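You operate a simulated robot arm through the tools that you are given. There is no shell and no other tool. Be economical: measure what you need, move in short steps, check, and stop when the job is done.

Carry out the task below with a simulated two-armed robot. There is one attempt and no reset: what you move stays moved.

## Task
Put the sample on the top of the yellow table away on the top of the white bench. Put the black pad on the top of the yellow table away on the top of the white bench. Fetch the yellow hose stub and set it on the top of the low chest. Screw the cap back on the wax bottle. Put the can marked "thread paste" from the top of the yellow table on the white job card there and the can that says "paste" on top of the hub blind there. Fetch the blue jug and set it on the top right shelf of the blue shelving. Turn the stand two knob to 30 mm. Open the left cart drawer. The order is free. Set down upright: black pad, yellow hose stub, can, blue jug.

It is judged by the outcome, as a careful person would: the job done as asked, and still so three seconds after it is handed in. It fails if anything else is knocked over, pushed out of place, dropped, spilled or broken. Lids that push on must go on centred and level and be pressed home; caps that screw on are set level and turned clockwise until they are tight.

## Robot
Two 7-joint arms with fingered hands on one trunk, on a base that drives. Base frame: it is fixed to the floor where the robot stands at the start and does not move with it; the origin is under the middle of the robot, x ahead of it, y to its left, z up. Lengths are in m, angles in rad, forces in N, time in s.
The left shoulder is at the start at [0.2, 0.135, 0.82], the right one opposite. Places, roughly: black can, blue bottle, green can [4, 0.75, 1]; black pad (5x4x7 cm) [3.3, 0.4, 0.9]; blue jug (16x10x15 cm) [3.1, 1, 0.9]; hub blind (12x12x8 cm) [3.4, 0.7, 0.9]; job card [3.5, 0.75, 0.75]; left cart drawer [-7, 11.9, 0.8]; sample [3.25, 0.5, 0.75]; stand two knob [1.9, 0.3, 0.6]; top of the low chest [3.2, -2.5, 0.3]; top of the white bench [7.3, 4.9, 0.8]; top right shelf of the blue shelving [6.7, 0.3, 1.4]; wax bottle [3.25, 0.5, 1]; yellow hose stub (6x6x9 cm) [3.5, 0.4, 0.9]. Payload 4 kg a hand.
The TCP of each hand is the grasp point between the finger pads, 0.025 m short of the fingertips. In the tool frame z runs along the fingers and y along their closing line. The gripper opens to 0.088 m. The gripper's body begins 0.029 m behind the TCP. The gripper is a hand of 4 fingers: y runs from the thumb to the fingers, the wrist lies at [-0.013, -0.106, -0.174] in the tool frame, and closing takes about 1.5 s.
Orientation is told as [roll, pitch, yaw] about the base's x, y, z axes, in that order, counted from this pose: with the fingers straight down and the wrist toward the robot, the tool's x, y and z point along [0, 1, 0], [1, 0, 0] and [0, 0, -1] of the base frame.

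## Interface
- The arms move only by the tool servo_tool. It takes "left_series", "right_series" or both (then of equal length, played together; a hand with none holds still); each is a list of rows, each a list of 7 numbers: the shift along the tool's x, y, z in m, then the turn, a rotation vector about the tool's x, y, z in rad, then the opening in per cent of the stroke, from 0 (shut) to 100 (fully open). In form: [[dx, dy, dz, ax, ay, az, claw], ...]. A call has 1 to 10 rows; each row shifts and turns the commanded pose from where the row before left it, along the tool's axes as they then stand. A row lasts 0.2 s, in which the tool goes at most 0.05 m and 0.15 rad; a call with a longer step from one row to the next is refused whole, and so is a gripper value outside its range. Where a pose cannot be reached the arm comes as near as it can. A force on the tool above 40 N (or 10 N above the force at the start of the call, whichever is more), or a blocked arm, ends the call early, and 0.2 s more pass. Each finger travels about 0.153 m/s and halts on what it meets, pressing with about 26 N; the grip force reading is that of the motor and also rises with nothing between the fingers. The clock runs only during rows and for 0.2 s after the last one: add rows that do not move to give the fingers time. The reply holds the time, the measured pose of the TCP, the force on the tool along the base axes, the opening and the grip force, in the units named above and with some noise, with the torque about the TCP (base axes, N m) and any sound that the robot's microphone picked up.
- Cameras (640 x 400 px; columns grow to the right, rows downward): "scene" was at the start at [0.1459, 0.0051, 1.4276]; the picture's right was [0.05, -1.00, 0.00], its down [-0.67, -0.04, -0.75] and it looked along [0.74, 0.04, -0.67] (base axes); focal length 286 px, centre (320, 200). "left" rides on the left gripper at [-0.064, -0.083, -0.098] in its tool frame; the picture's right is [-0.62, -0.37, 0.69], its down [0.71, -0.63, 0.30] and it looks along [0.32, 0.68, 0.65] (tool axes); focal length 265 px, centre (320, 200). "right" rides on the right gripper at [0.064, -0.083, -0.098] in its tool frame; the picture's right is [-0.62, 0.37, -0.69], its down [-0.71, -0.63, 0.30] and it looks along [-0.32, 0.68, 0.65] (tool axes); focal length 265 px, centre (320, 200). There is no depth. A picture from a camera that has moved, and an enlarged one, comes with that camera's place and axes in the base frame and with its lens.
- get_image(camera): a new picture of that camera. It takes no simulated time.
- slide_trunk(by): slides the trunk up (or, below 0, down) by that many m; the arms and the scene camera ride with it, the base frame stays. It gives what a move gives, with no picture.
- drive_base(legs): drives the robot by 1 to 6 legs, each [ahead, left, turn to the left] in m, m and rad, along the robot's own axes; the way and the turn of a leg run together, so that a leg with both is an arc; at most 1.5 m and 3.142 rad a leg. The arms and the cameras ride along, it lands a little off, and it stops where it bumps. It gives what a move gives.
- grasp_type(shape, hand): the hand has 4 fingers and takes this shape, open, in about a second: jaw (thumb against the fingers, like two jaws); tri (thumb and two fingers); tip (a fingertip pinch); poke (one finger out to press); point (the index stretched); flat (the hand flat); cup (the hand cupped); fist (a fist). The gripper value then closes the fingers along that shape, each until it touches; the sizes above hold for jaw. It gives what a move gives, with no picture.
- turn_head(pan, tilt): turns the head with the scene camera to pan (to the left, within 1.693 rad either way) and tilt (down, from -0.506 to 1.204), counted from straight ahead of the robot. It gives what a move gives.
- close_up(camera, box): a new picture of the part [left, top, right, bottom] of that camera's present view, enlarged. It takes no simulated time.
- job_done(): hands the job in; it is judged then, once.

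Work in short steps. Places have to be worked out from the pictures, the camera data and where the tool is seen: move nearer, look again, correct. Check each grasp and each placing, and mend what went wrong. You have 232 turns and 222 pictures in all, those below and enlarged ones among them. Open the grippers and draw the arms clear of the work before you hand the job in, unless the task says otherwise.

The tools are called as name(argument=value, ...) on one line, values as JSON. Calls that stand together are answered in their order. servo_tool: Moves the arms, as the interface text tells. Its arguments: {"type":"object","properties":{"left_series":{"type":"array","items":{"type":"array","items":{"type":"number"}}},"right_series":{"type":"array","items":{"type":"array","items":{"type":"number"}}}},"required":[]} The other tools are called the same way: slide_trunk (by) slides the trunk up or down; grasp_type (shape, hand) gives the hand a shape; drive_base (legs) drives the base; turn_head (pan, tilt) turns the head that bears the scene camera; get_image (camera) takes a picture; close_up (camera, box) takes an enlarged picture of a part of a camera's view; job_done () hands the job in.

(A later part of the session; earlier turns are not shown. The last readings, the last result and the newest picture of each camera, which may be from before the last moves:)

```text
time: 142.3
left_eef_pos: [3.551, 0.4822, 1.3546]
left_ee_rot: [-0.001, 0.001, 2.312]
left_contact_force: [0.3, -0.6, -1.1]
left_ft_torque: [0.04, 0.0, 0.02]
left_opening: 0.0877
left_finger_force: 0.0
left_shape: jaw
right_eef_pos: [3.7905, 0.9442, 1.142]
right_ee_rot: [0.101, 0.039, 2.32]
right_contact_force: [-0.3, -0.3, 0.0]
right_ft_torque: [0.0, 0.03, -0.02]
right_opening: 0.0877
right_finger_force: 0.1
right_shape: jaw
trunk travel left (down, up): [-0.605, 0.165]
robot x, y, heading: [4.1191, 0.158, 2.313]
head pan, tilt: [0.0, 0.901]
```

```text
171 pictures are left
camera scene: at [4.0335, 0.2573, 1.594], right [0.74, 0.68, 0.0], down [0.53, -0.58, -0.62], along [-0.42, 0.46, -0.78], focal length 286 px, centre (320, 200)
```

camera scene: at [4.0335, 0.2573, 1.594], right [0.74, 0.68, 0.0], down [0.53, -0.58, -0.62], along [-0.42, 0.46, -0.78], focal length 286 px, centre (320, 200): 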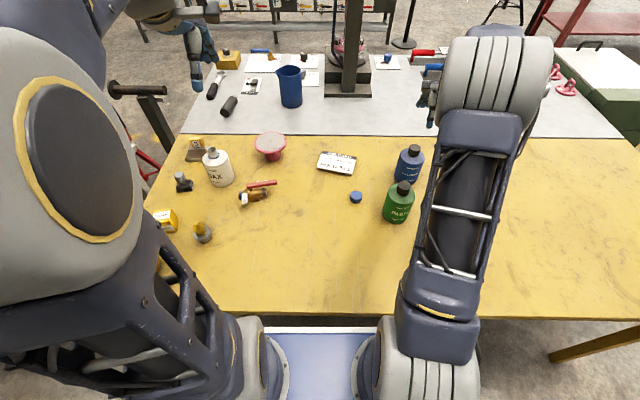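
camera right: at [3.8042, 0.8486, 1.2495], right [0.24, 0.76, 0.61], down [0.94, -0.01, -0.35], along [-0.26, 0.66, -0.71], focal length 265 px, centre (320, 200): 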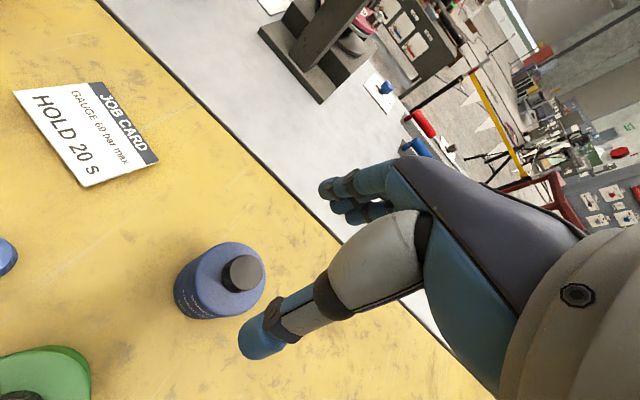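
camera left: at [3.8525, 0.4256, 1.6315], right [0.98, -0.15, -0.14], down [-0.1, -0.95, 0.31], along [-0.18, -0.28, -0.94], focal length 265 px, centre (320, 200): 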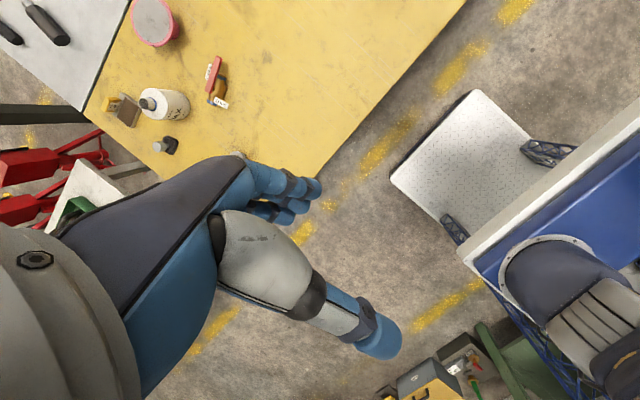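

Cap located at about (3.784, 0.966). I correct the tool tilt (it's a roll about the forward axis), centre over the cap and come down to z≈1.07.

servo_tool(right_series=[[0, 0, 0, -0.039, -0.101, 0, 100], [-0.01, 0.021, 0.03, 0, 0, 0, 100], [0, 0, 0.04, 0, 0, 0, 100], [0, 0, 0, 0, 0, 0, 100]])

get_image(camera="right")

```text
time: 143.3
left_eef_pos: [3.5505, 0.4826, 1.3548]
left_ee_rot: [-0.001, 0.0, 2.313]
left_contact_force: [-0.2, 0.2, -0.2]
left_ft_torque: [-0.02, 0.01, 0.0]
left_opening: 0.0879
left_finger_force: 0.1
left_shape: jaw
right_eef_pos: [3.7843, 0.9681, 1.0702]
right_ee_rot: [0.0, 0.003, 2.319]
right_contact_force: [-1.1, -0.6, -0.8]
right_ft_torque: [-0.02, 0.01, -0.05]
right_opening: 0.0876
right_finger_force: 0.1
right_shape: jaw
trunk travel left (down, up): [-0.605, 0.165]
robot x, y, heading: [4.1243, 0.1538, 2.311]
head pan, tilt: [0.0, 0.901]
```

```text
170 pictures are left
camera right: at [3.7925, 0.8611, 1.1693], right [0.2, 0.69, 0.69], down [0.95, 0.02, -0.3], along [-0.22, 0.72, -0.66], focal length 265 px, centre (320, 200)
```

right: 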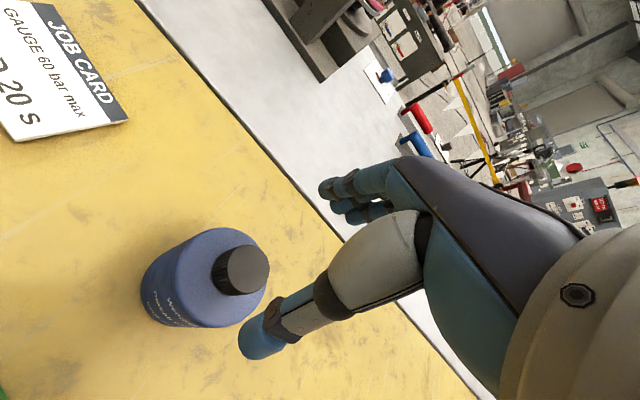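

Aligned. Descend 9 cm and grip the cap.

servo_tool(right_series=[[0, 0, 0.03, 0, 0, 0, 100], [0, 0, 0.03, 0, 0, 0, 100], [0, 0, 0.03, 0, 0, 0, 100], [0, 0, 0, 0, 0, 0, 50], [0, 0, 0, 0, 0, 0, 0], [0, 0, 0, 0, 0, 0, 0], [0, 0, 0, 0, 0, 0, 0]])

get_image(camera="right")

close_up(camera="scene", box=[300, 100, 460, 230])

```text
time: 144.9
left_eef_pos: [3.5501, 0.4839, 1.3545]
left_ee_rot: [0.001, 0.0, 2.312]
left_contact_force: [-0.4, 0.6, 0.1]
left_ft_torque: [-0.01, 0.0, 0.01]
left_opening: 0.0877
left_finger_force: 0.1
left_shape: jaw
right_eef_pos: [3.7847, 0.9688, 0.9817]
right_ee_rot: [0.0, 0.002, 2.315]
right_contact_force: [0.3, -0.5, 8.0]
right_ft_torque: [0.14, 0.08, -0.01]
right_opening: 0.0614
right_finger_force: 25.6
right_shape: jaw
trunk travel left (down, up): [-0.605, 0.165]
robot x, y, heading: [4.1193, 0.158, 2.312]
head pan, tilt: [0.0, 0.901]
```

```text
169 pictures are left
camera right: at [3.7932, 0.8613, 1.0804], right [0.2, 0.69, 0.69], down [0.95, 0.02, -0.3], along [-0.23, 0.72, -0.65], focal length 265 px, centre (320, 200)
```

right: 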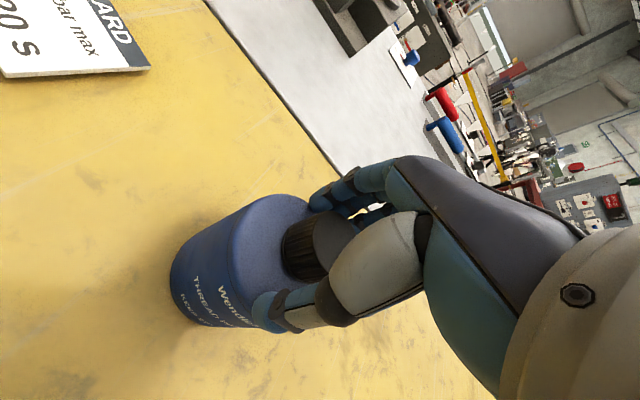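

```text
3.08 times, centred on (380, 165) of scene
camera zoom: at [4.0335, 0.2576, 1.594], right [0.74, 0.68, 0.0], down [0.53, -0.58, -0.62], along [-0.42, 0.46, -0.78], focal length 882 px, centre (135, 308)
```

zoom: 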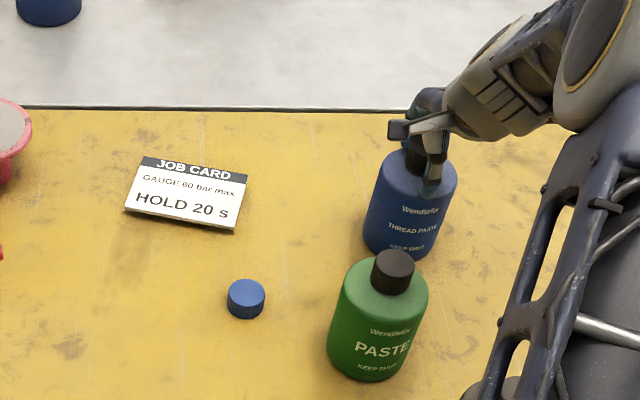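

Fingers closed on the sloping shoulder (61 mm). I open, rise 17 mm and close on the cap itself.

servo_tool(right_series=[[0, 0, 0, 0, 0, 0, 60], [0, 0, 0, 0, 0, 0, 100], [0, 0, -0.017, 0, 0, 0, 100], [0, 0, 0, 0, 0, 0, 50], [0, 0, 0, 0, 0, 0, 0], [0, 0, 0, 0, 0, 0, 0], [0, 0, 0, 0, 0, 0, 0]])

get_image(camera="right")

```text
time: 146.5
left_eef_pos: [3.5497, 0.4839, 1.3538]
left_ee_rot: [-0.001, 0.0, 2.311]
left_contact_force: [0.7, 0.4, 0.0]
left_ft_torque: [0.0, -0.02, -0.03]
left_opening: 0.0877
left_finger_force: 0.1
left_shape: jaw
right_eef_pos: [3.7847, 0.9664, 0.9978]
right_ee_rot: [-0.001, 0.004, 2.318]
right_contact_force: [1.0, 0.3, -0.4]
right_ft_torque: [0.01, 0.03, 0.0]
right_opening: 0.0267
right_finger_force: 25.9
right_shape: jaw
trunk travel left (down, up): [-0.605, 0.165]
robot x, y, heading: [4.1232, 0.1577, 2.311]
head pan, tilt: [0.0, 0.901]
```

```text
167 pictures are left
camera right: at [3.7931, 0.8614, 1.0968], right [0.2, 0.69, 0.69], down [0.95, 0.02, -0.3], along [-0.22, 0.72, -0.66], focal length 265 px, centre (320, 200)
```

right: 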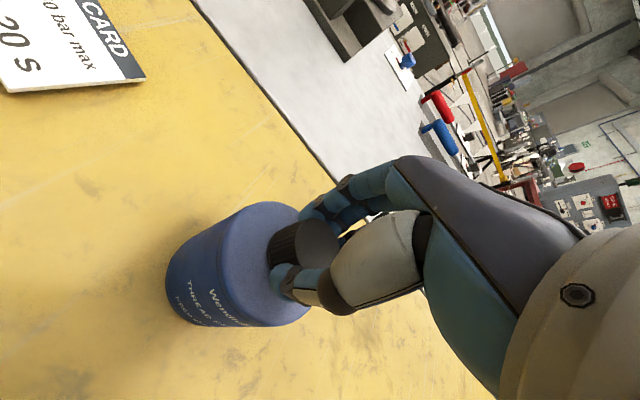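

Gripped on the cap. Two views put the table at z≈0.865 and the card centre at ≈(3.57, 0.85). I lift 5 cm and carry the blue bottle over the card.

servo_tool(right_series=[[0, 0, -0.025, 0, 0, 0, 0], [0, 0, -0.03, 0, 0, 0, 0], [0.04, 0.01, 0, 0, 0, 0, 0], [0.04, 0.01, 0, 0, 0, 0, 0], [0.04, 0.01, 0, 0, 0, 0, 0], [0.04, 0.01, 0, 0, 0, 0, 0], [0.04, 0.01, 0, 0, 0, 0, 0], [0.0375, 0.009, 0, 0, 0, 0, 0], [0, 0, 0, 0, 0, 0, 0]])

get_image(camera="right")

close_up(camera="scene", box=[260, 100, 420, 230])

```text
time: 148.5
left_eef_pos: [3.551, 0.4825, 1.3542]
left_ee_rot: [0.001, 0.001, 2.313]
left_contact_force: [0.1, 1.4, -0.6]
left_ft_torque: [-0.02, 0.04, 0.02]
left_opening: 0.0875
left_finger_force: 0.0
left_shape: jaw
right_eef_pos: [3.5678, 0.8502, 1.0518]
right_ee_rot: [0.001, 0.0, 2.317]
right_contact_force: [0.1, 0.0, -3.5]
right_ft_torque: [0.03, 0.03, 0.0]
right_opening: 0.0267
right_finger_force: 25.5
right_shape: jaw
trunk travel left (down, up): [-0.605, 0.165]
robot x, y, heading: [4.1236, 0.1567, 2.31]
head pan, tilt: [0.0, 0.901]
```

```text
166 pictures are left
camera right: at [3.5773, 0.7437, 1.151], right [0.2, 0.69, 0.69], down [0.95, 0.02, -0.3], along [-0.22, 0.72, -0.66], focal length 265 px, centre (320, 200)
```

right: 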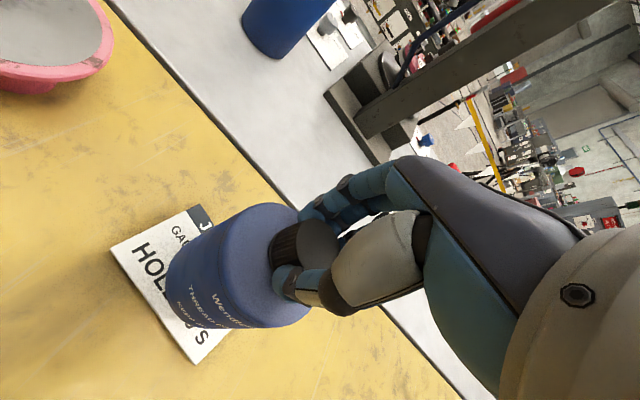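

```text
3.08 times, centred on (340, 165) of scene
camera zoom: at [4.0334, 0.2579, 1.5939], right [0.74, 0.68, 0.0], down [0.53, -0.58, -0.62], along [-0.42, 0.46, -0.78], focal length 882 px, centre (258, 308)
```

zoom: 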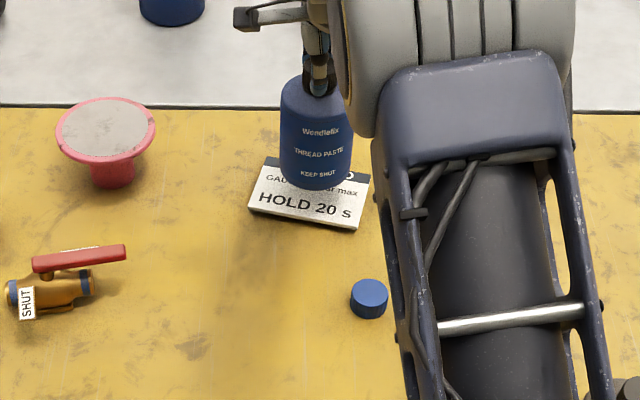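

Well centred over the card (about 8 mm right). I shift 8 mm left and lower 4.7 cm.

servo_tool(right_series=[[0.008, 0, 0.02, 0, 0, 0, 0], [0, 0, 0.017, 0, 0, 0, 0], [0, 0, 0.01, 0, 0, 0, 0], [0, 0, 0, 0, 0, 0, 0]])

servo_tool(right_series=[[0, 0, 0.003, 0, 0, 0, 0], [0, 0, 0, 0, 0, 0, 0]])

close_up(camera="scene", box=[300, 120, 380, 185])

```text
time: 149.5
left_eef_pos: [3.5494, 0.4839, 1.3559]
left_ee_rot: [-0.002, -0.002, 2.313]
left_contact_force: [-0.4, -0.3, -0.2]
left_ft_torque: [0.02, 0.03, 0.01]
left_opening: 0.0878
left_finger_force: 0.1
left_shape: jaw
right_eef_pos: [3.5601, 0.8453, 1.0112]
right_ee_rot: [0.002, -0.007, 2.316]
right_contact_force: [0.3, -5.8, 28.1]
right_ft_torque: [-0.09, -0.04, 0.02]
right_opening: 0.0292
right_finger_force: 25.6
right_shape: jaw
trunk travel left (down, up): [-0.605, 0.165]
robot x, y, heading: [4.1217, 0.154, 2.312]
head pan, tilt: [0.0, 0.901]
```

```text
time: 150.2
left_eef_pos: [3.5506, 0.4828, 1.3533]
left_ee_rot: [0.001, -0.002, 2.311]
left_contact_force: [0.5, 0.2, -0.9]
left_ft_torque: [0.0, 0.02, 0.0]
left_opening: 0.0875
left_finger_force: 0.1
left_shape: jaw
right_eef_pos: [3.5605, 0.8463, 1.0118]
right_ee_rot: [0.003, -0.015, 2.317]
right_contact_force: [1.7, -4.7, 16.4]
right_ft_torque: [-0.1, -0.08, -0.03]
right_opening: 0.0295
right_finger_force: 26.2
right_shape: jaw
trunk travel left (down, up): [-0.605, 0.165]
robot x, y, heading: [4.1209, 0.1567, 2.311]
head pan, tilt: [0.0, 0.901]
stopped in row 2 (right hand): the force on the tool passed its limit at 40 N (the readings are from after the stop); the commanded pose is now the measured one
```

```text
6.15 times, centred on (340, 152) of scene
camera zoom: at [4.0339, 0.2569, 1.5935], right [0.74, 0.68, 0.0], down [0.53, -0.58, -0.62], along [-0.42, 0.46, -0.78], focal length 1763 px, centre (197, 492)
```

zoom: 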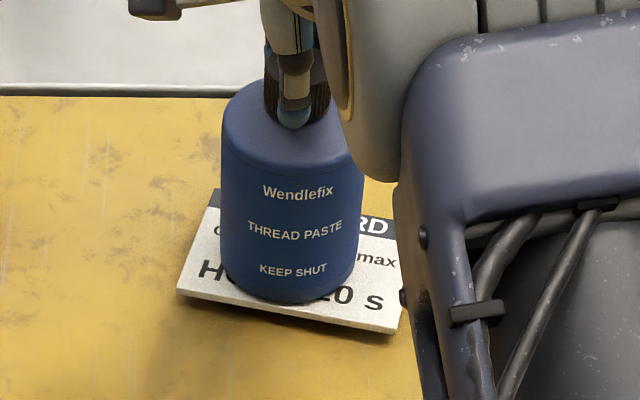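

Bottle is standing on the card. I release and rise.

servo_tool(right_series=[[0, 0, -0.002, 0, 0, 0, 0], [0, 0, 0, 0, 0, 0, 40], [0, 0, 0, 0, 0, 0, 100], [0, 0, 0, 0, 0, 0, 100], [0, 0, -0.03, 0, 0, 0, 100], [0, 0, -0.04, 0, 0, 0, 100], [0, 0, -0.04, 0, 0, 0, 100], [-0.04, -0.03, 0, 0, 0, 0, 100], [-0.04, -0.03, 0, 0, 0, 0, 100], [-0.04, -0.03, 0, 0, 0, 0, 100]])

get_image(camera="right")

get_image(camera="scene")

```text
time: 152.4
left_eef_pos: [3.5488, 0.483, 1.3533]
left_ee_rot: [0.001, 0.0, 2.313]
left_contact_force: [-0.1, -0.3, 0.2]
left_ft_torque: [0.02, -0.02, 0.0]
left_opening: 0.0877
left_finger_force: 0.0
left_shape: jaw
right_eef_pos: [3.7092, 0.8589, 1.1205]
right_ee_rot: [0.001, -0.008, 2.318]
right_contact_force: [1.3, -0.1, -0.3]
right_ft_torque: [0.02, 0.01, 0.02]
right_opening: 0.0877
right_finger_force: 0.2
right_shape: jaw
trunk travel left (down, up): [-0.605, 0.165]
robot x, y, heading: [4.1232, 0.1563, 2.315]
head pan, tilt: [0.0, 0.901]
```

```text
163 pictures are left
camera right: at [3.719, 0.752, 1.2177], right [0.21, 0.69, 0.7], down [0.95, 0.03, -0.31], along [-0.23, 0.73, -0.65], focal length 265 px, centre (320, 200)
```

right: 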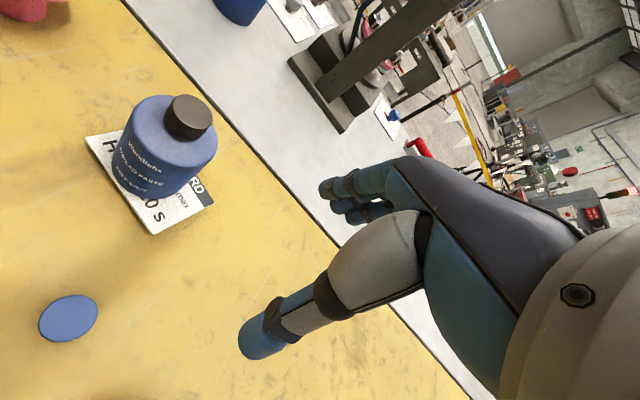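

```text
162 pictures are left
camera scene: at [4.0328, 0.2576, 1.5939], right [0.74, 0.68, 0.0], down [0.53, -0.58, -0.62], along [-0.42, 0.46, -0.78], focal length 286 px, centre (320, 200)
```

scene: 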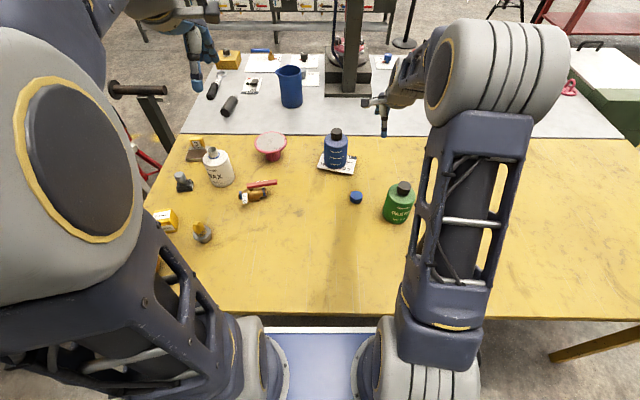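

Thread paste is on the job card. Next, the green can: cap at ≈(3.848, 0.807). I move over it.

servo_tool(right_series=[[-0.02, -0.035, 0, 0, 0, 0, 100], [-0.02, -0.035, 0, 0, 0, 0, 100], [-0.02, -0.035, 0, 0, 0, 0, 100], [-0.007, -0.027, 0, 0, 0, 0, 100], [0, 0, 0, 0, 0, 0, 100]])

get_image(camera="right")

```text
time: 153.6
left_eef_pos: [3.5493, 0.4833, 1.3544]
left_ee_rot: [-0.002, 0.003, 2.311]
left_contact_force: [0.8, -0.2, -0.6]
left_ft_torque: [-0.04, -0.03, 0.0]
left_opening: 0.0877
left_finger_force: 0.0
left_shape: jaw
right_eef_pos: [3.8494, 0.8087, 1.1188]
right_ee_rot: [0.002, -0.008, 2.318]
right_contact_force: [-0.2, 0.1, 1.2]
right_ft_torque: [-0.03, -0.01, 0.0]
right_opening: 0.0877
right_finger_force: 0.1
right_shape: jaw
trunk travel left (down, up): [-0.605, 0.165]
robot x, y, heading: [4.1226, 0.1565, 2.318]
head pan, tilt: [0.0, 0.901]
```

```text
161 pictures are left
camera right: at [3.8594, 0.7006, 1.2164], right [0.21, 0.69, 0.69], down [0.95, 0.03, -0.31], along [-0.23, 0.73, -0.65], focal length 265 px, centre (320, 200)
```

right: 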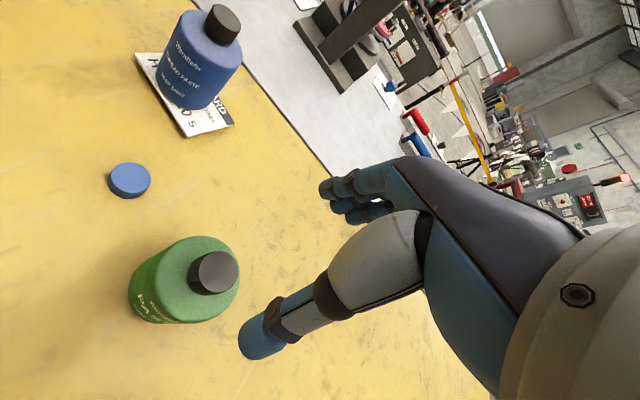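

Aligned to within 3 mm. Descend to z≈0.998, grip the cap, lift.

servo_tool(right_series=[[0.001, 0.003, 0.04, 0, 0, 0, 100], [0, 0, 0.04, 0, 0, 0, 100], [0, 0, 0.04, 0, 0, 0, 100], [0, 0, 0, 0, 0, 0, 50], [0, 0, 0, 0, 0, 0, 0], [0, 0, 0, 0, 0, 0, 0], [0, 0, 0, 0, 0, 0, 0]])

servo_tool(right_series=[[0, 0, -0.03, 0, 0, 0, 0], [0, 0, -0.04, 0, 0, 0, 0], [0, 0, -0.04, 0, 0, 0, 0], [0, 0, -0.04, 0, 0, 0, 0], [0, 0, 0, 0, 0, 0, 0]])

get_image(camera="scene")

close_up(camera="scene", box=[220, 110, 380, 220])

```text
time: 155.2
left_eef_pos: [3.5504, 0.4827, 1.3545]
left_ee_rot: [0.0, 0.0, 2.312]
left_contact_force: [-0.5, 0.3, -0.7]
left_ft_torque: [0.01, -0.01, -0.02]
left_opening: 0.0878
left_finger_force: 0.0
left_shape: jaw
right_eef_pos: [3.8453, 0.8097, 0.9962]
right_ee_rot: [0.0, -0.008, 2.317]
right_contact_force: [-0.4, -1.2, -0.3]
right_ft_torque: [0.0, 0.02, 0.0]
right_opening: 0.0273
right_finger_force: 26.1
right_shape: jaw
trunk travel left (down, up): [-0.605, 0.165]
robot x, y, heading: [4.1289, 0.1607, 2.31]
head pan, tilt: [0.0, 0.901]
```

```text
time: 156.4
left_eef_pos: [3.5511, 0.4832, 1.3542]
left_ee_rot: [0.0, 0.002, 2.313]
left_contact_force: [-0.4, 0.6, -0.3]
left_ft_torque: [0.0, 0.0, -0.03]
left_opening: 0.0878
left_finger_force: 0.0
left_shape: jaw
right_eef_pos: [3.8479, 0.8102, 1.1482]
right_ee_rot: [0.003, -0.008, 2.318]
right_contact_force: [-0.2, 0.5, -4.2]
right_ft_torque: [-0.03, 0.02, 0.03]
right_opening: 0.0271
right_finger_force: 26.0
right_shape: jaw
trunk travel left (down, up): [-0.605, 0.165]
robot x, y, heading: [4.1219, 0.1607, 2.316]
head pan, tilt: [0.0, 0.901]
```

```text
160 pictures are left
camera scene: at [4.0334, 0.2579, 1.5939], right [0.74, 0.68, 0.0], down [0.53, -0.58, -0.62], along [-0.42, 0.46, -0.78], focal length 286 px, centre (320, 200)
```

scene: 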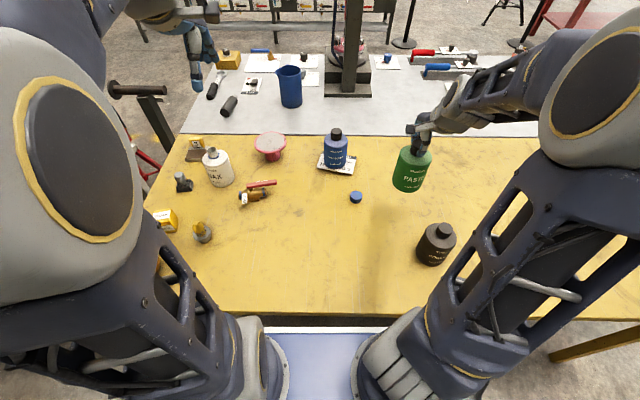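

```text
3.64 times, centred on (300, 165) of scene
camera zoom: at [4.0334, 0.2579, 1.5939], right [0.74, 0.68, 0.0], down [0.53, -0.58, -0.62], along [-0.42, 0.46, -0.78], focal length 1042 px, centre (393, 327)
```

zoom: 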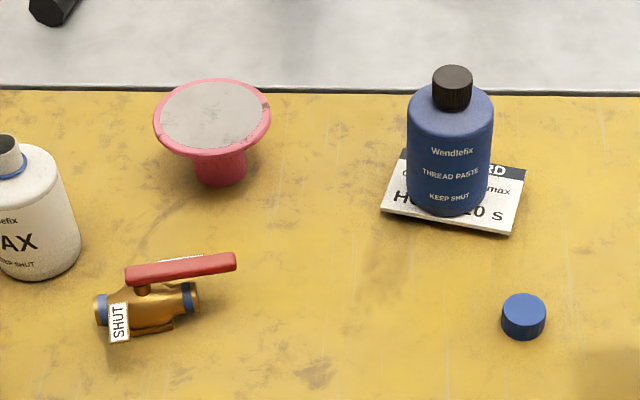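

Green can is held. The hub top is at ≈0.94 ahead, 0.18 left — far for the right arm, so I shift the base left 13 cm and ahead 4 cm.

drive_base(legs=[[0.04, 0.13, 0]])

get_image(camera="scene")

close_up(camera="scene", box=[260, 110, 420, 220])

```text
time: 157.7
left_eef_pos: [3.4267, 0.4258, 1.355]
left_ee_rot: [-0.001, -0.002, 2.311]
left_contact_force: [0.2, 0.6, 0.3]
left_ft_torque: [0.0, 0.0, 0.0]
left_opening: 0.0876
left_finger_force: 0.0
left_shape: jaw
right_eef_pos: [3.7236, 0.752, 1.1478]
right_ee_rot: [0.004, -0.007, 2.316]
right_contact_force: [0.0, 0.3, -5.0]
right_ft_torque: [0.01, 0.03, 0.0]
right_opening: 0.0268
right_finger_force: 26.3
right_shape: jaw
trunk travel left (down, up): [-0.605, 0.165]
robot x, y, heading: [3.9973, 0.096, 2.312]
head pan, tilt: [0.0, 0.901]
```

```text
158 pictures are left
camera scene: at [3.9102, 0.1997, 1.5939], right [0.74, 0.67, 0.0], down [0.53, -0.58, -0.62], along [-0.42, 0.46, -0.78], focal length 286 px, centre (320, 200)
```

scene: 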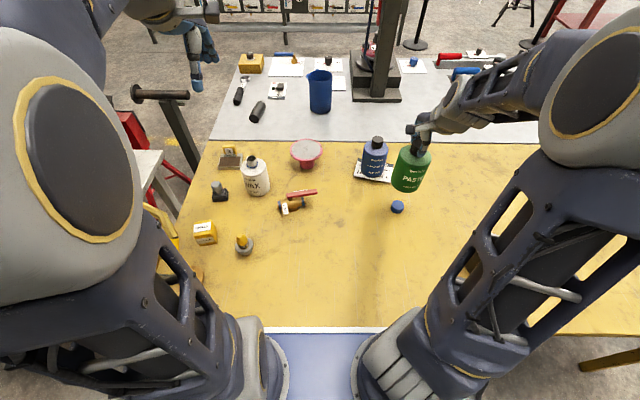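

```text
3.64 times, centred on (340, 165) of scene
camera zoom: at [3.9102, 0.1997, 1.5939], right [0.74, 0.67, 0.0], down [0.53, -0.58, -0.62], along [-0.42, 0.46, -0.78], focal length 1042 px, centre (247, 327)
```

zoom: 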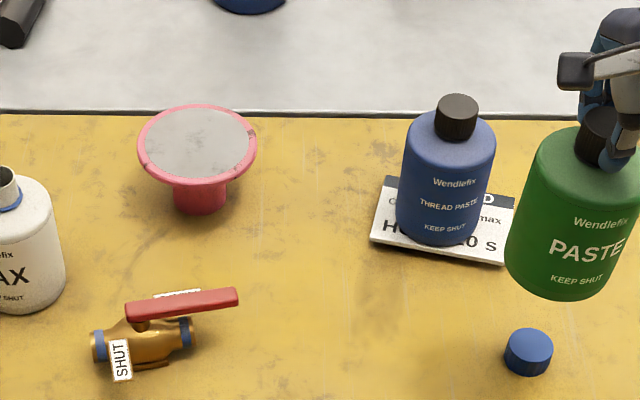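

Hub top is now at ≈(0.902, 0.048) in the robot frame. I carry the green can there, bottom well above the disc.

servo_tool(right_series=[[0, 0, -0.03, 0, 0, 0, 0], [0.04, 0.02, 0, 0, 0, 0, 0], [0.04, 0.025, 0, 0, 0, 0, 0], [0.04, 0.025, 0, 0, 0, 0, 0], [0.04, 0.028, 0, 0, 0, 0, 0], [0.035, 0.03, 0, 0, 0, 0, 0], [0.035, 0.035, 0, 0, 0, 0, 0], [0.032, 0.035, 0, 0, 0, 0, 0], [0.027, 0.035, 0, 0, 0, 0, 0], [0, 0, 0, 0, 0, 0, 0]])

get_image(camera="right")

close_up(camera="scene", box=[260, 80, 420, 190])

```text
time: 159.9
left_eef_pos: [3.4269, 0.4262, 1.3533]
left_ee_rot: [0.001, 0.0, 2.314]
left_contact_force: [-0.3, 0.2, -0.3]
left_ft_torque: [-0.04, 0.03, 0.0]
left_opening: 0.0878
left_finger_force: 0.0
left_shape: jaw
right_eef_pos: [3.354, 0.7274, 1.1795]
right_ee_rot: [0.001, -0.008, 2.315]
right_contact_force: [0.3, 0.0, -4.3]
right_ft_torque: [-0.01, 0.0, 0.02]
right_opening: 0.0266
right_finger_force: 25.7
right_shape: jaw
trunk travel left (down, up): [-0.605, 0.165]
robot x, y, heading: [3.9992, 0.0944, 2.312]
head pan, tilt: [0.0, 0.901]
```

```text
156 pictures are left
camera right: at [3.3634, 0.6196, 1.2782], right [0.21, 0.69, 0.69], down [0.95, 0.02, -0.31], along [-0.23, 0.72, -0.65], focal length 265 px, centre (320, 200)
```

right: 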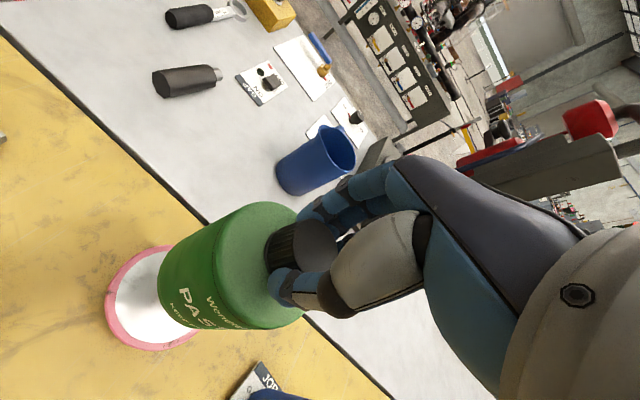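

```text
3.64 times, centred on (340, 135) of scene
camera zoom: at [3.9101, 0.1997, 1.5939], right [0.74, 0.67, 0.0], down [0.53, -0.58, -0.62], along [-0.42, 0.46, -0.78], focal length 1042 px, centre (247, 436)
```

zoom: 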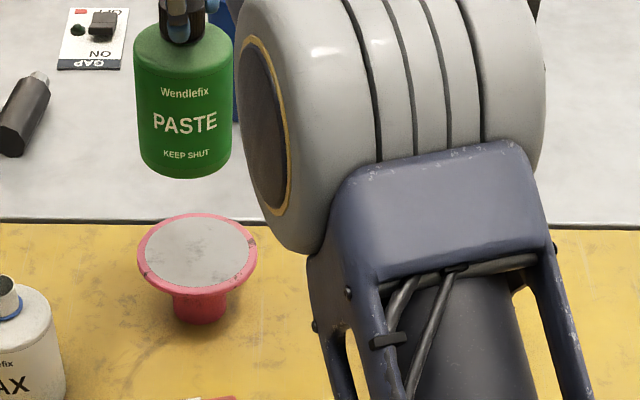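

Reached over the hub; combining both views puts the disc centre at ≈(3.364, 0.714). I shift back 1.7 cm and lower 6 cm, then look.

servo_tool(right_series=[[0.002, -0.017, 0, 0, 0, 0, 0], [0, 0, 0.03, 0, 0, 0, 0], [0, 0, 0.03, 0, 0, 0, 0], [0, 0, 0, 0, 0, 0, 0]])

get_image(camera="right")

close_up(camera="scene", box=[270, 90, 370, 180])

```text
time: 160.9
left_eef_pos: [3.427, 0.4257, 1.3536]
left_ee_rot: [-0.001, -0.001, 2.313]
left_contact_force: [1.2, 0.2, 0.3]
left_ft_torque: [-0.01, -0.01, -0.01]
left_opening: 0.0877
left_finger_force: 0.0
left_shape: jaw
right_eef_pos: [3.3661, 0.7133, 1.1195]
right_ee_rot: [0.002, -0.008, 2.315]
right_contact_force: [0.7, -0.1, -4.4]
right_ft_torque: [0.0, -0.01, 0.04]
right_opening: 0.0269
right_finger_force: 26.1
right_shape: jaw
trunk travel left (down, up): [-0.605, 0.165]
robot x, y, heading: [3.9978, 0.0978, 2.31]
head pan, tilt: [0.0, 0.901]
```

```text
154 pictures are left
camera right: at [3.3742, 0.6066, 1.2186], right [0.21, 0.69, 0.69], down [0.95, 0.02, -0.31], along [-0.23, 0.73, -0.65], focal length 265 px, centre (320, 200)
```

right: 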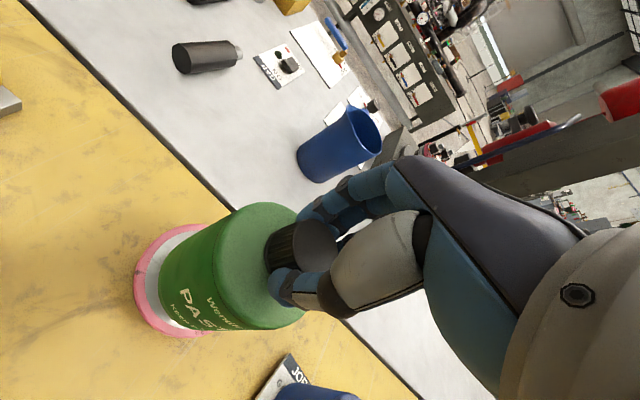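

```text
4.44 times, centred on (320, 135) of scene
camera zoom: at [3.9101, 0.1997, 1.5939], right [0.74, 0.67, 0.0], down [0.53, -0.58, -0.62], along [-0.42, 0.46, -0.78], focal length 1273 px, centre (320, 489)
```

zoom: 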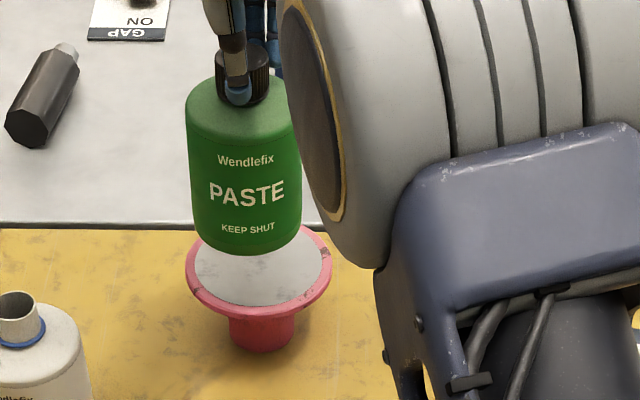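

I nudge right 11 mm and back 3 mm, then lower slowly to contact.

servo_tool(right_series=[[-0.011, -0.003, 0.015, 0, 0, 0, 0], [0, 0, 0.012, 0, 0, 0, 0], [0, 0, 0, 0, 0, 0, 0]])

close_up(camera="scene", box=[270, 90, 370, 180])

```text
time: 161.7
left_eef_pos: [3.4285, 0.4251, 1.3535]
left_ee_rot: [-0.001, 0.001, 2.314]
left_contact_force: [0.0, 0.1, 0.2]
left_ft_torque: [-0.02, 0.0, 0.02]
left_opening: 0.0878
left_finger_force: 0.2
left_shape: jaw
right_eef_pos: [3.3743, 0.7183, 1.0945]
right_ee_rot: [0.001, -0.011, 2.315]
right_contact_force: [0.2, -0.6, -4.8]
right_ft_torque: [-0.02, 0.05, -0.03]
right_opening: 0.0266
right_finger_force: 26.0
right_shape: jaw
trunk travel left (down, up): [-0.605, 0.165]
robot x, y, heading: [4.0012, 0.0946, 2.316]
head pan, tilt: [0.0, 0.901]
```

```text
4.44 times, centred on (320, 135) of scene
camera zoom: at [3.9101, 0.1997, 1.5939], right [0.74, 0.67, 0.0], down [0.53, -0.58, -0.62], along [-0.42, 0.46, -0.78], focal length 1273 px, centre (320, 489)
```

zoom: 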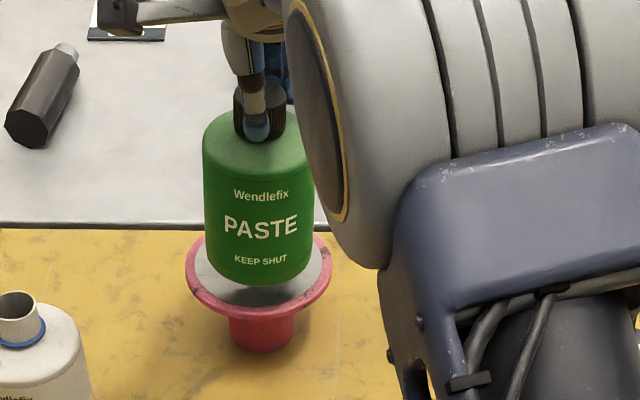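

Centred. Lower gradually to touch.

servo_tool(right_series=[[0, 0, 0.008, 0, 0, 0, 0], [0, 0, 0.004, 0, 0, 0, 0], [0, 0, 0, 0, 0, 0, 0]])

servo_tool(right_series=[[0, 0, 0.003, 0, 0, 0, 0], [0, 0, 0, 0, 0, 0, 0]])

servo_tool(right_series=[[0, 0, 0.003, 0, 0, 0, 0], [0, 0, 0, 0, 0, 0, 0]])

close_up(camera="scene", box=[270, 90, 370, 180])

```text
time: 162.5
left_eef_pos: [3.4268, 0.4255, 1.354]
left_ee_rot: [0.0, 0.001, 2.312]
left_contact_force: [0.2, 0.0, -1.0]
left_ft_torque: [-0.01, 0.0, -0.02]
left_opening: 0.088
left_finger_force: 0.0
left_shape: jaw
right_eef_pos: [3.3752, 0.7193, 1.0813]
right_ee_rot: [0.001, -0.008, 2.316]
right_contact_force: [0.1, 0.2, -3.4]
right_ft_torque: [-0.01, 0.0, -0.03]
right_opening: 0.0268
right_finger_force: 26.2
right_shape: jaw
trunk travel left (down, up): [-0.605, 0.165]
robot x, y, heading: [4.0033, 0.0968, 2.309]
head pan, tilt: [0.0, 0.901]
```

```text
time: 163.1
left_eef_pos: [3.4277, 0.4256, 1.3537]
left_ee_rot: [0.0, 0.0, 2.312]
left_contact_force: [1.0, -0.1, 0.1]
left_ft_torque: [0.01, -0.01, 0.03]
left_opening: 0.0877
left_finger_force: 0.0
left_shape: jaw
right_eef_pos: [3.3744, 0.7199, 1.0772]
right_ee_rot: [0.001, -0.009, 2.318]
right_contact_force: [-0.3, 0.4, -5.2]
right_ft_torque: [-0.04, 0.01, -0.03]
right_opening: 0.0263
right_finger_force: 26.0
right_shape: jaw
trunk travel left (down, up): [-0.605, 0.165]
robot x, y, heading: [3.999, 0.0998, 2.31]
head pan, tilt: [0.0, 0.901]
```

```text
time: 163.7
left_eef_pos: [3.4263, 0.4256, 1.3542]
left_ee_rot: [0.0, -0.001, 2.312]
left_contact_force: [-0.3, -0.4, 0.7]
left_ft_torque: [0.02, 0.03, 0.0]
left_opening: 0.0878
left_finger_force: 0.1
left_shape: jaw
right_eef_pos: [3.3747, 0.7195, 1.0755]
right_ee_rot: [0.002, -0.009, 2.318]
right_contact_force: [0.5, 0.6, -4.8]
right_ft_torque: [-0.01, 0.0, 0.01]
right_opening: 0.0264
right_finger_force: 25.9
right_shape: jaw
trunk travel left (down, up): [-0.605, 0.165]
robot x, y, heading: [4.0006, 0.0974, 2.313]
head pan, tilt: [0.0, 0.901]
```

```text
4.44 times, centred on (320, 135) of scene
camera zoom: at [3.9101, 0.1997, 1.5939], right [0.74, 0.67, 0.0], down [0.53, -0.58, -0.62], along [-0.42, 0.46, -0.78], focal length 1273 px, centre (320, 489)
```

zoom: 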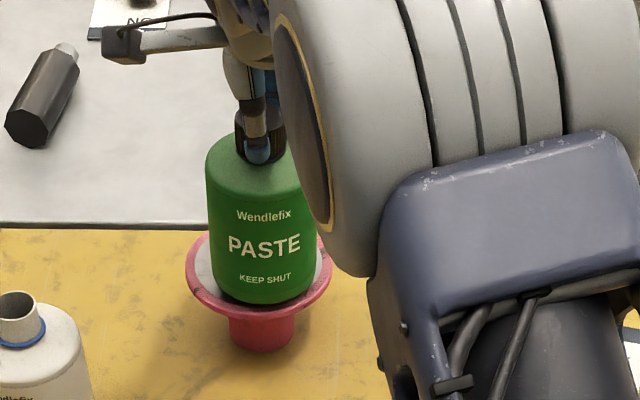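

servo_tool(right_series=[[0, 0, 0.003, 0, 0, 0, 0], [0, 0, 0, 0, 0, 0, 0]])

servo_tool(right_series=[[0, 0, 0.003, 0, 0, 0, 0], [0, 0, 0, 0, 0, 0, 0]])

servo_tool(right_series=[[0, 0, 0.003, 0, 0, 0, 0], [0, 0, 0, 0, 0, 0, 0]])

```text
time: 164.3
left_eef_pos: [3.426, 0.4266, 1.3554]
left_ee_rot: [0.001, 0.0, 2.313]
left_contact_force: [0.7, 0.2, -0.3]
left_ft_torque: [0.01, -0.01, 0.02]
left_opening: 0.0876
left_finger_force: 0.0
left_shape: jaw
right_eef_pos: [3.3743, 0.7194, 1.0729]
right_ee_rot: [0.002, -0.009, 2.317]
right_contact_force: [0.4, 0.0, -4.3]
right_ft_torque: [-0.01, 0.0, -0.02]
right_opening: 0.0265
right_finger_force: 25.8
right_shape: jaw
trunk travel left (down, up): [-0.605, 0.165]
robot x, y, heading: [3.9985, 0.0984, 2.309]
head pan, tilt: [0.0, 0.901]
```

```text
time: 164.9
left_eef_pos: [3.4259, 0.4259, 1.3545]
left_ee_rot: [0.002, -0.001, 2.311]
left_contact_force: [-0.3, 0.0, 0.2]
left_ft_torque: [0.0, -0.01, 0.02]
left_opening: 0.0876
left_finger_force: 0.0
left_shape: jaw
right_eef_pos: [3.373, 0.7181, 1.0698]
right_ee_rot: [0.005, -0.01, 2.318]
right_contact_force: [-0.9, -1.4, -0.2]
right_ft_torque: [-0.01, 0.0, -0.01]
right_opening: 0.0267
right_finger_force: 26.1
right_shape: jaw
trunk travel left (down, up): [-0.605, 0.165]
robot x, y, heading: [3.9981, 0.0952, 2.31]
head pan, tilt: [0.0, 0.901]
```

```text
time: 165.5
left_eef_pos: [3.426, 0.4251, 1.3547]
left_ee_rot: [-0.001, -0.003, 2.312]
left_contact_force: [-0.5, -0.9, -0.3]
left_ft_torque: [0.0, 0.0, -0.01]
left_opening: 0.0877
left_finger_force: 0.0
left_shape: jaw
right_eef_pos: [3.3737, 0.7188, 1.069]
right_ee_rot: [0.003, -0.013, 2.317]
right_contact_force: [0.4, -2.9, 10.7]
right_ft_torque: [-0.01, 0.05, 0.02]
right_opening: 0.0268
right_finger_force: 26.0
right_shape: jaw
trunk travel left (down, up): [-0.605, 0.165]
robot x, y, heading: [3.997, 0.0976, 2.308]
head pan, tilt: [0.0, 0.901]
```

Contact. I release and withdraw upward.

servo_tool(right_series=[[0, 0, -0.001, 0, 0, 0, 0], [0, 0, 0, 0, 0, 0, 40], [0, 0, 0, 0, 0, 0, 100], [0, 0, 0, 0, 0, 0, 100], [0, 0, -0.03, 0, 0, 0, 100], [0, 0, -0.04, 0, 0, 0, 100], [0, 0, -0.04, 0, 0, 0, 100], [-0.03, -0.03, 0, 0, 0, 0, 100], [-0.03, -0.03, 0, 0, 0, 0, 100], [-0.03, -0.03, 0, 0, 0, 0, 100]])

get_image(camera="scene")

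close_up(camera="scene", box=[270, 90, 370, 180])

get_image(camera="left")

```text
time: 167.7
left_eef_pos: [3.4262, 0.4264, 1.3541]
left_ee_rot: [-0.001, 0.0, 2.313]
left_contact_force: [-0.5, 0.5, -0.4]
left_ft_torque: [0.02, -0.03, 0.01]
left_opening: 0.0876
left_finger_force: 0.0
left_shape: jaw
right_eef_pos: [3.5021, 0.7132, 1.1756]
right_ee_rot: [0.001, -0.009, 2.319]
right_contact_force: [-0.3, -0.3, 0.9]
right_ft_torque: [-0.01, 0.01, 0.01]
right_opening: 0.0877
right_finger_force: 0.1
right_shape: jaw
trunk travel left (down, up): [-0.605, 0.165]
robot x, y, heading: [4.0002, 0.1048, 2.313]
head pan, tilt: [0.0, 0.901]
```

```text
150 pictures are left
camera scene: at [3.9097, 0.1996, 1.5939], right [0.74, 0.68, 0.0], down [0.53, -0.58, -0.62], along [-0.42, 0.46, -0.78], focal length 286 px, centre (320, 200)
```

scene: 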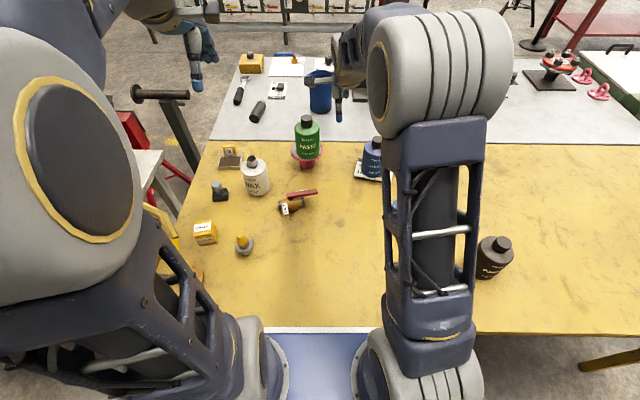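

```text
4.44 times, centred on (320, 135) of scene
camera zoom: at [3.9097, 0.1996, 1.5939], right [0.74, 0.68, 0.0], down [0.53, -0.58, -0.62], along [-0.42, 0.46, -0.78], focal length 1273 px, centre (320, 489)
```

zoom: 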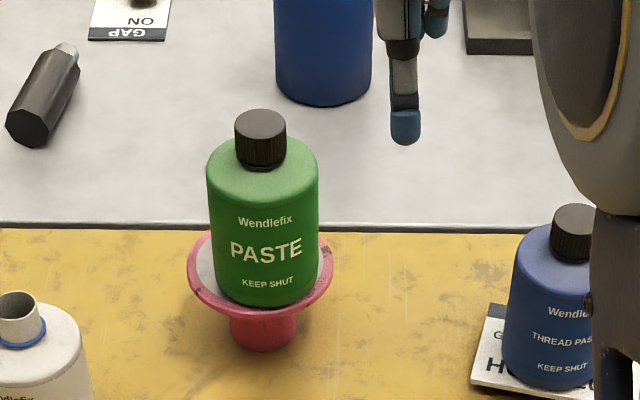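

```text
148 pictures are left
camera left: at [3.5308, 0.4069, 1.454], right [0.71, 0.15, -0.69], down [-0.1, -0.95, -0.3], along [-0.7, 0.29, -0.65], focal length 265 px, centre (320, 200)
```

left: 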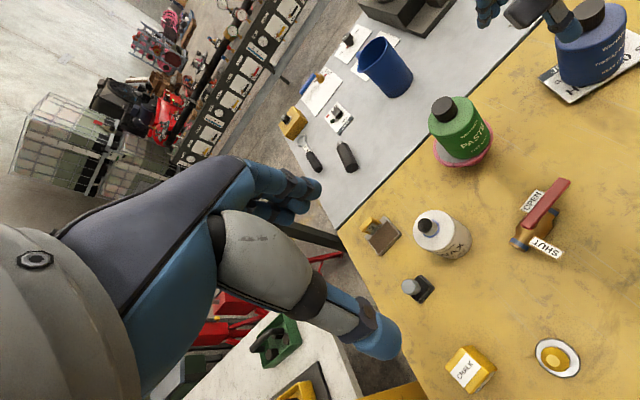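

Both cans are placed. Next the wax bottle's blue cap at ≈(3.713, 0.776); the bottle neck top triangulates to (3.331, 0.529, 1.00). I bring the right hand above the cap.

servo_tool(right_series=[[-0.04, -0.02, 0, 0, 0, 0, 100], [-0.04, -0.02, 0, 0, 0, 0, 100], [-0.04, -0.02, 0, 0, 0, 0, 100], [-0.04, -0.02, 0, 0, 0, 0, 100], [-0.038, -0.016, 0, 0, 0, 0, 100], [0, 0, 0.045, 0, 0, 0, 100], [0, 0, 0.045, 0, 0, 0, 100], [0, 0, 0.045, 0, 0, 0, 100], [0, 0, 0.04, 0, 0, 0, 100], [0, 0, 0, 0, 0, 0, 100]])

get_image(camera="right")

```text
time: 169.9
left_eef_pos: [3.4278, 0.426, 1.3552]
left_ee_rot: [-0.001, 0.001, 2.313]
left_contact_force: [-0.3, 0.5, -0.2]
left_ft_torque: [0.0, -0.02, 0.0]
left_opening: 0.0879
left_finger_force: 0.1
left_shape: jaw
right_eef_pos: [3.7107, 0.7782, 1.0001]
right_ee_rot: [0.002, -0.01, 2.317]
right_contact_force: [0.8, -0.1, -0.1]
right_ft_torque: [0.02, -0.01, 0.02]
right_opening: 0.0877
right_finger_force: 0.1
right_shape: jaw
trunk travel left (down, up): [-0.605, 0.165]
robot x, y, heading: [3.9955, 0.098, 2.31]
head pan, tilt: [0.0, 0.901]
```

```text
147 pictures are left
camera right: at [3.7203, 0.6711, 1.0987], right [0.21, 0.69, 0.69], down [0.95, 0.02, -0.31], along [-0.23, 0.73, -0.65], focal length 265 px, centre (320, 200)
```

right: 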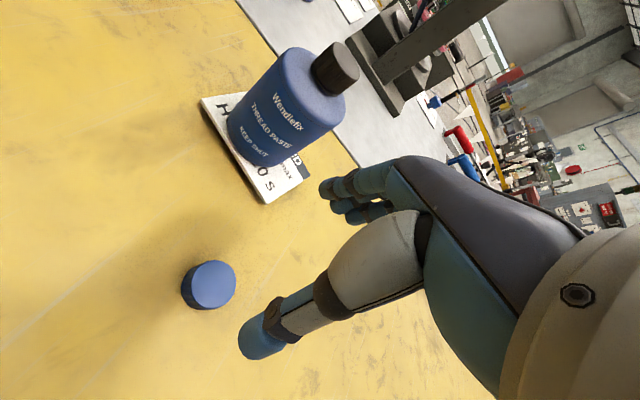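

Small correction and descend to z≈0.875, then close on the cap.

servo_tool(right_series=[[-0.004, -0.004, 0.04, 0, 0, 0, 100], [0, 0, 0.04, 0, 0, 0, 80], [0, 0, 0.03, 0, 0, 0, 80], [0, 0, 0.015, 0, 0, 0, 80], [0, 0, 0, 0, 0, 0, 40], [0, 0, 0, 0, 0, 0, 0], [0, 0, 0, 0, 0, 0, 0], [0, 0, 0, 0, 0, 0, 0]])

get_image(camera="right")

```text
time: 171.7
left_eef_pos: [3.4277, 0.4259, 1.355]
left_ee_rot: [0.001, -0.002, 2.312]
left_contact_force: [-0.2, 0.4, 0.9]
left_ft_torque: [0.03, 0.0, -0.01]
left_opening: 0.0877
left_finger_force: 0.1
left_shape: jaw
right_eef_pos: [3.7147, 0.7784, 0.8766]
right_ee_rot: [0.001, -0.012, 2.317]
right_contact_force: [2.0, 1.8, 19.6]
right_ft_torque: [0.15, 0.22, -0.06]
right_opening: 0.0288
right_finger_force: 26.9
right_shape: jaw
trunk travel left (down, up): [-0.605, 0.165]
robot x, y, heading: [4.0004, 0.1, 2.314]
head pan, tilt: [0.0, 0.901]
```

```text
146 pictures are left
camera right: at [3.7249, 0.6719, 0.975], right [0.21, 0.69, 0.7], down [0.95, 0.02, -0.31], along [-0.23, 0.73, -0.65], focal length 265 px, centre (320, 200)
```

right: 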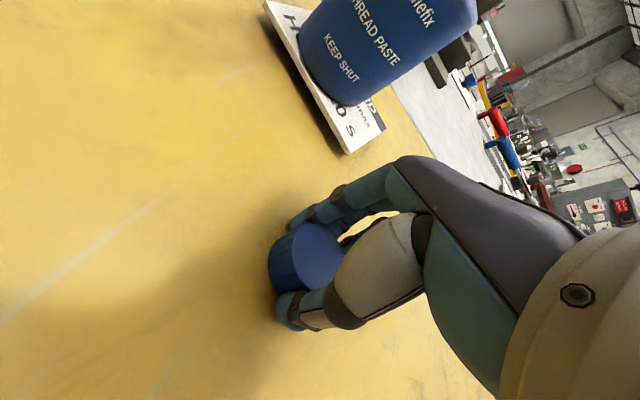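

Gripped but fingertips press the table; I reopen, rise 1 cm, and regrip higher on the cap so its skirt stays free.

servo_tool(right_series=[[0, 0, 0, 0, 0, 0, 40], [0, 0, 0, 0, 0, 0, 80], [0, 0, -0.009, 0, 0, 0, 80], [0, 0, 0, 0, 0, 0, 40], [0, 0, 0, 0, 0, 0, 0], [0, 0, 0, 0, 0, 0, 0], [0, 0, 0, 0, 0, 0, 0]])

get_image(camera="right")

```text
time: 173.3
left_eef_pos: [3.4271, 0.4257, 1.3556]
left_ee_rot: [0.0, 0.0, 2.312]
left_contact_force: [-0.3, 0.0, -0.2]
left_ft_torque: [0.03, -0.01, -0.03]
left_opening: 0.0879
left_finger_force: 0.0
left_shape: jaw
right_eef_pos: [3.7155, 0.7781, 0.8847]
right_ee_rot: [0.001, -0.01, 2.316]
right_contact_force: [0.3, -0.2, -0.3]
right_ft_torque: [0.02, 0.0, 0.04]
right_opening: 0.032
right_finger_force: 26.3
right_shape: jaw
trunk travel left (down, up): [-0.605, 0.165]
robot x, y, heading: [4.0021, 0.0997, 2.309]
head pan, tilt: [0.0, 0.901]
```

```text
145 pictures are left
camera right: at [3.7255, 0.6712, 0.9828], right [0.21, 0.69, 0.69], down [0.95, 0.02, -0.31], along [-0.23, 0.73, -0.65], focal length 265 px, centre (320, 200)
```

right: 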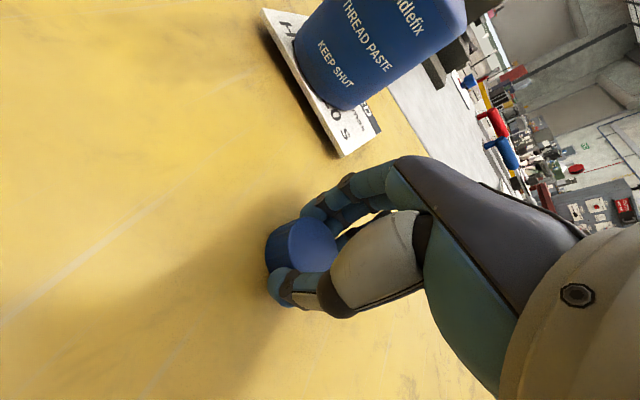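

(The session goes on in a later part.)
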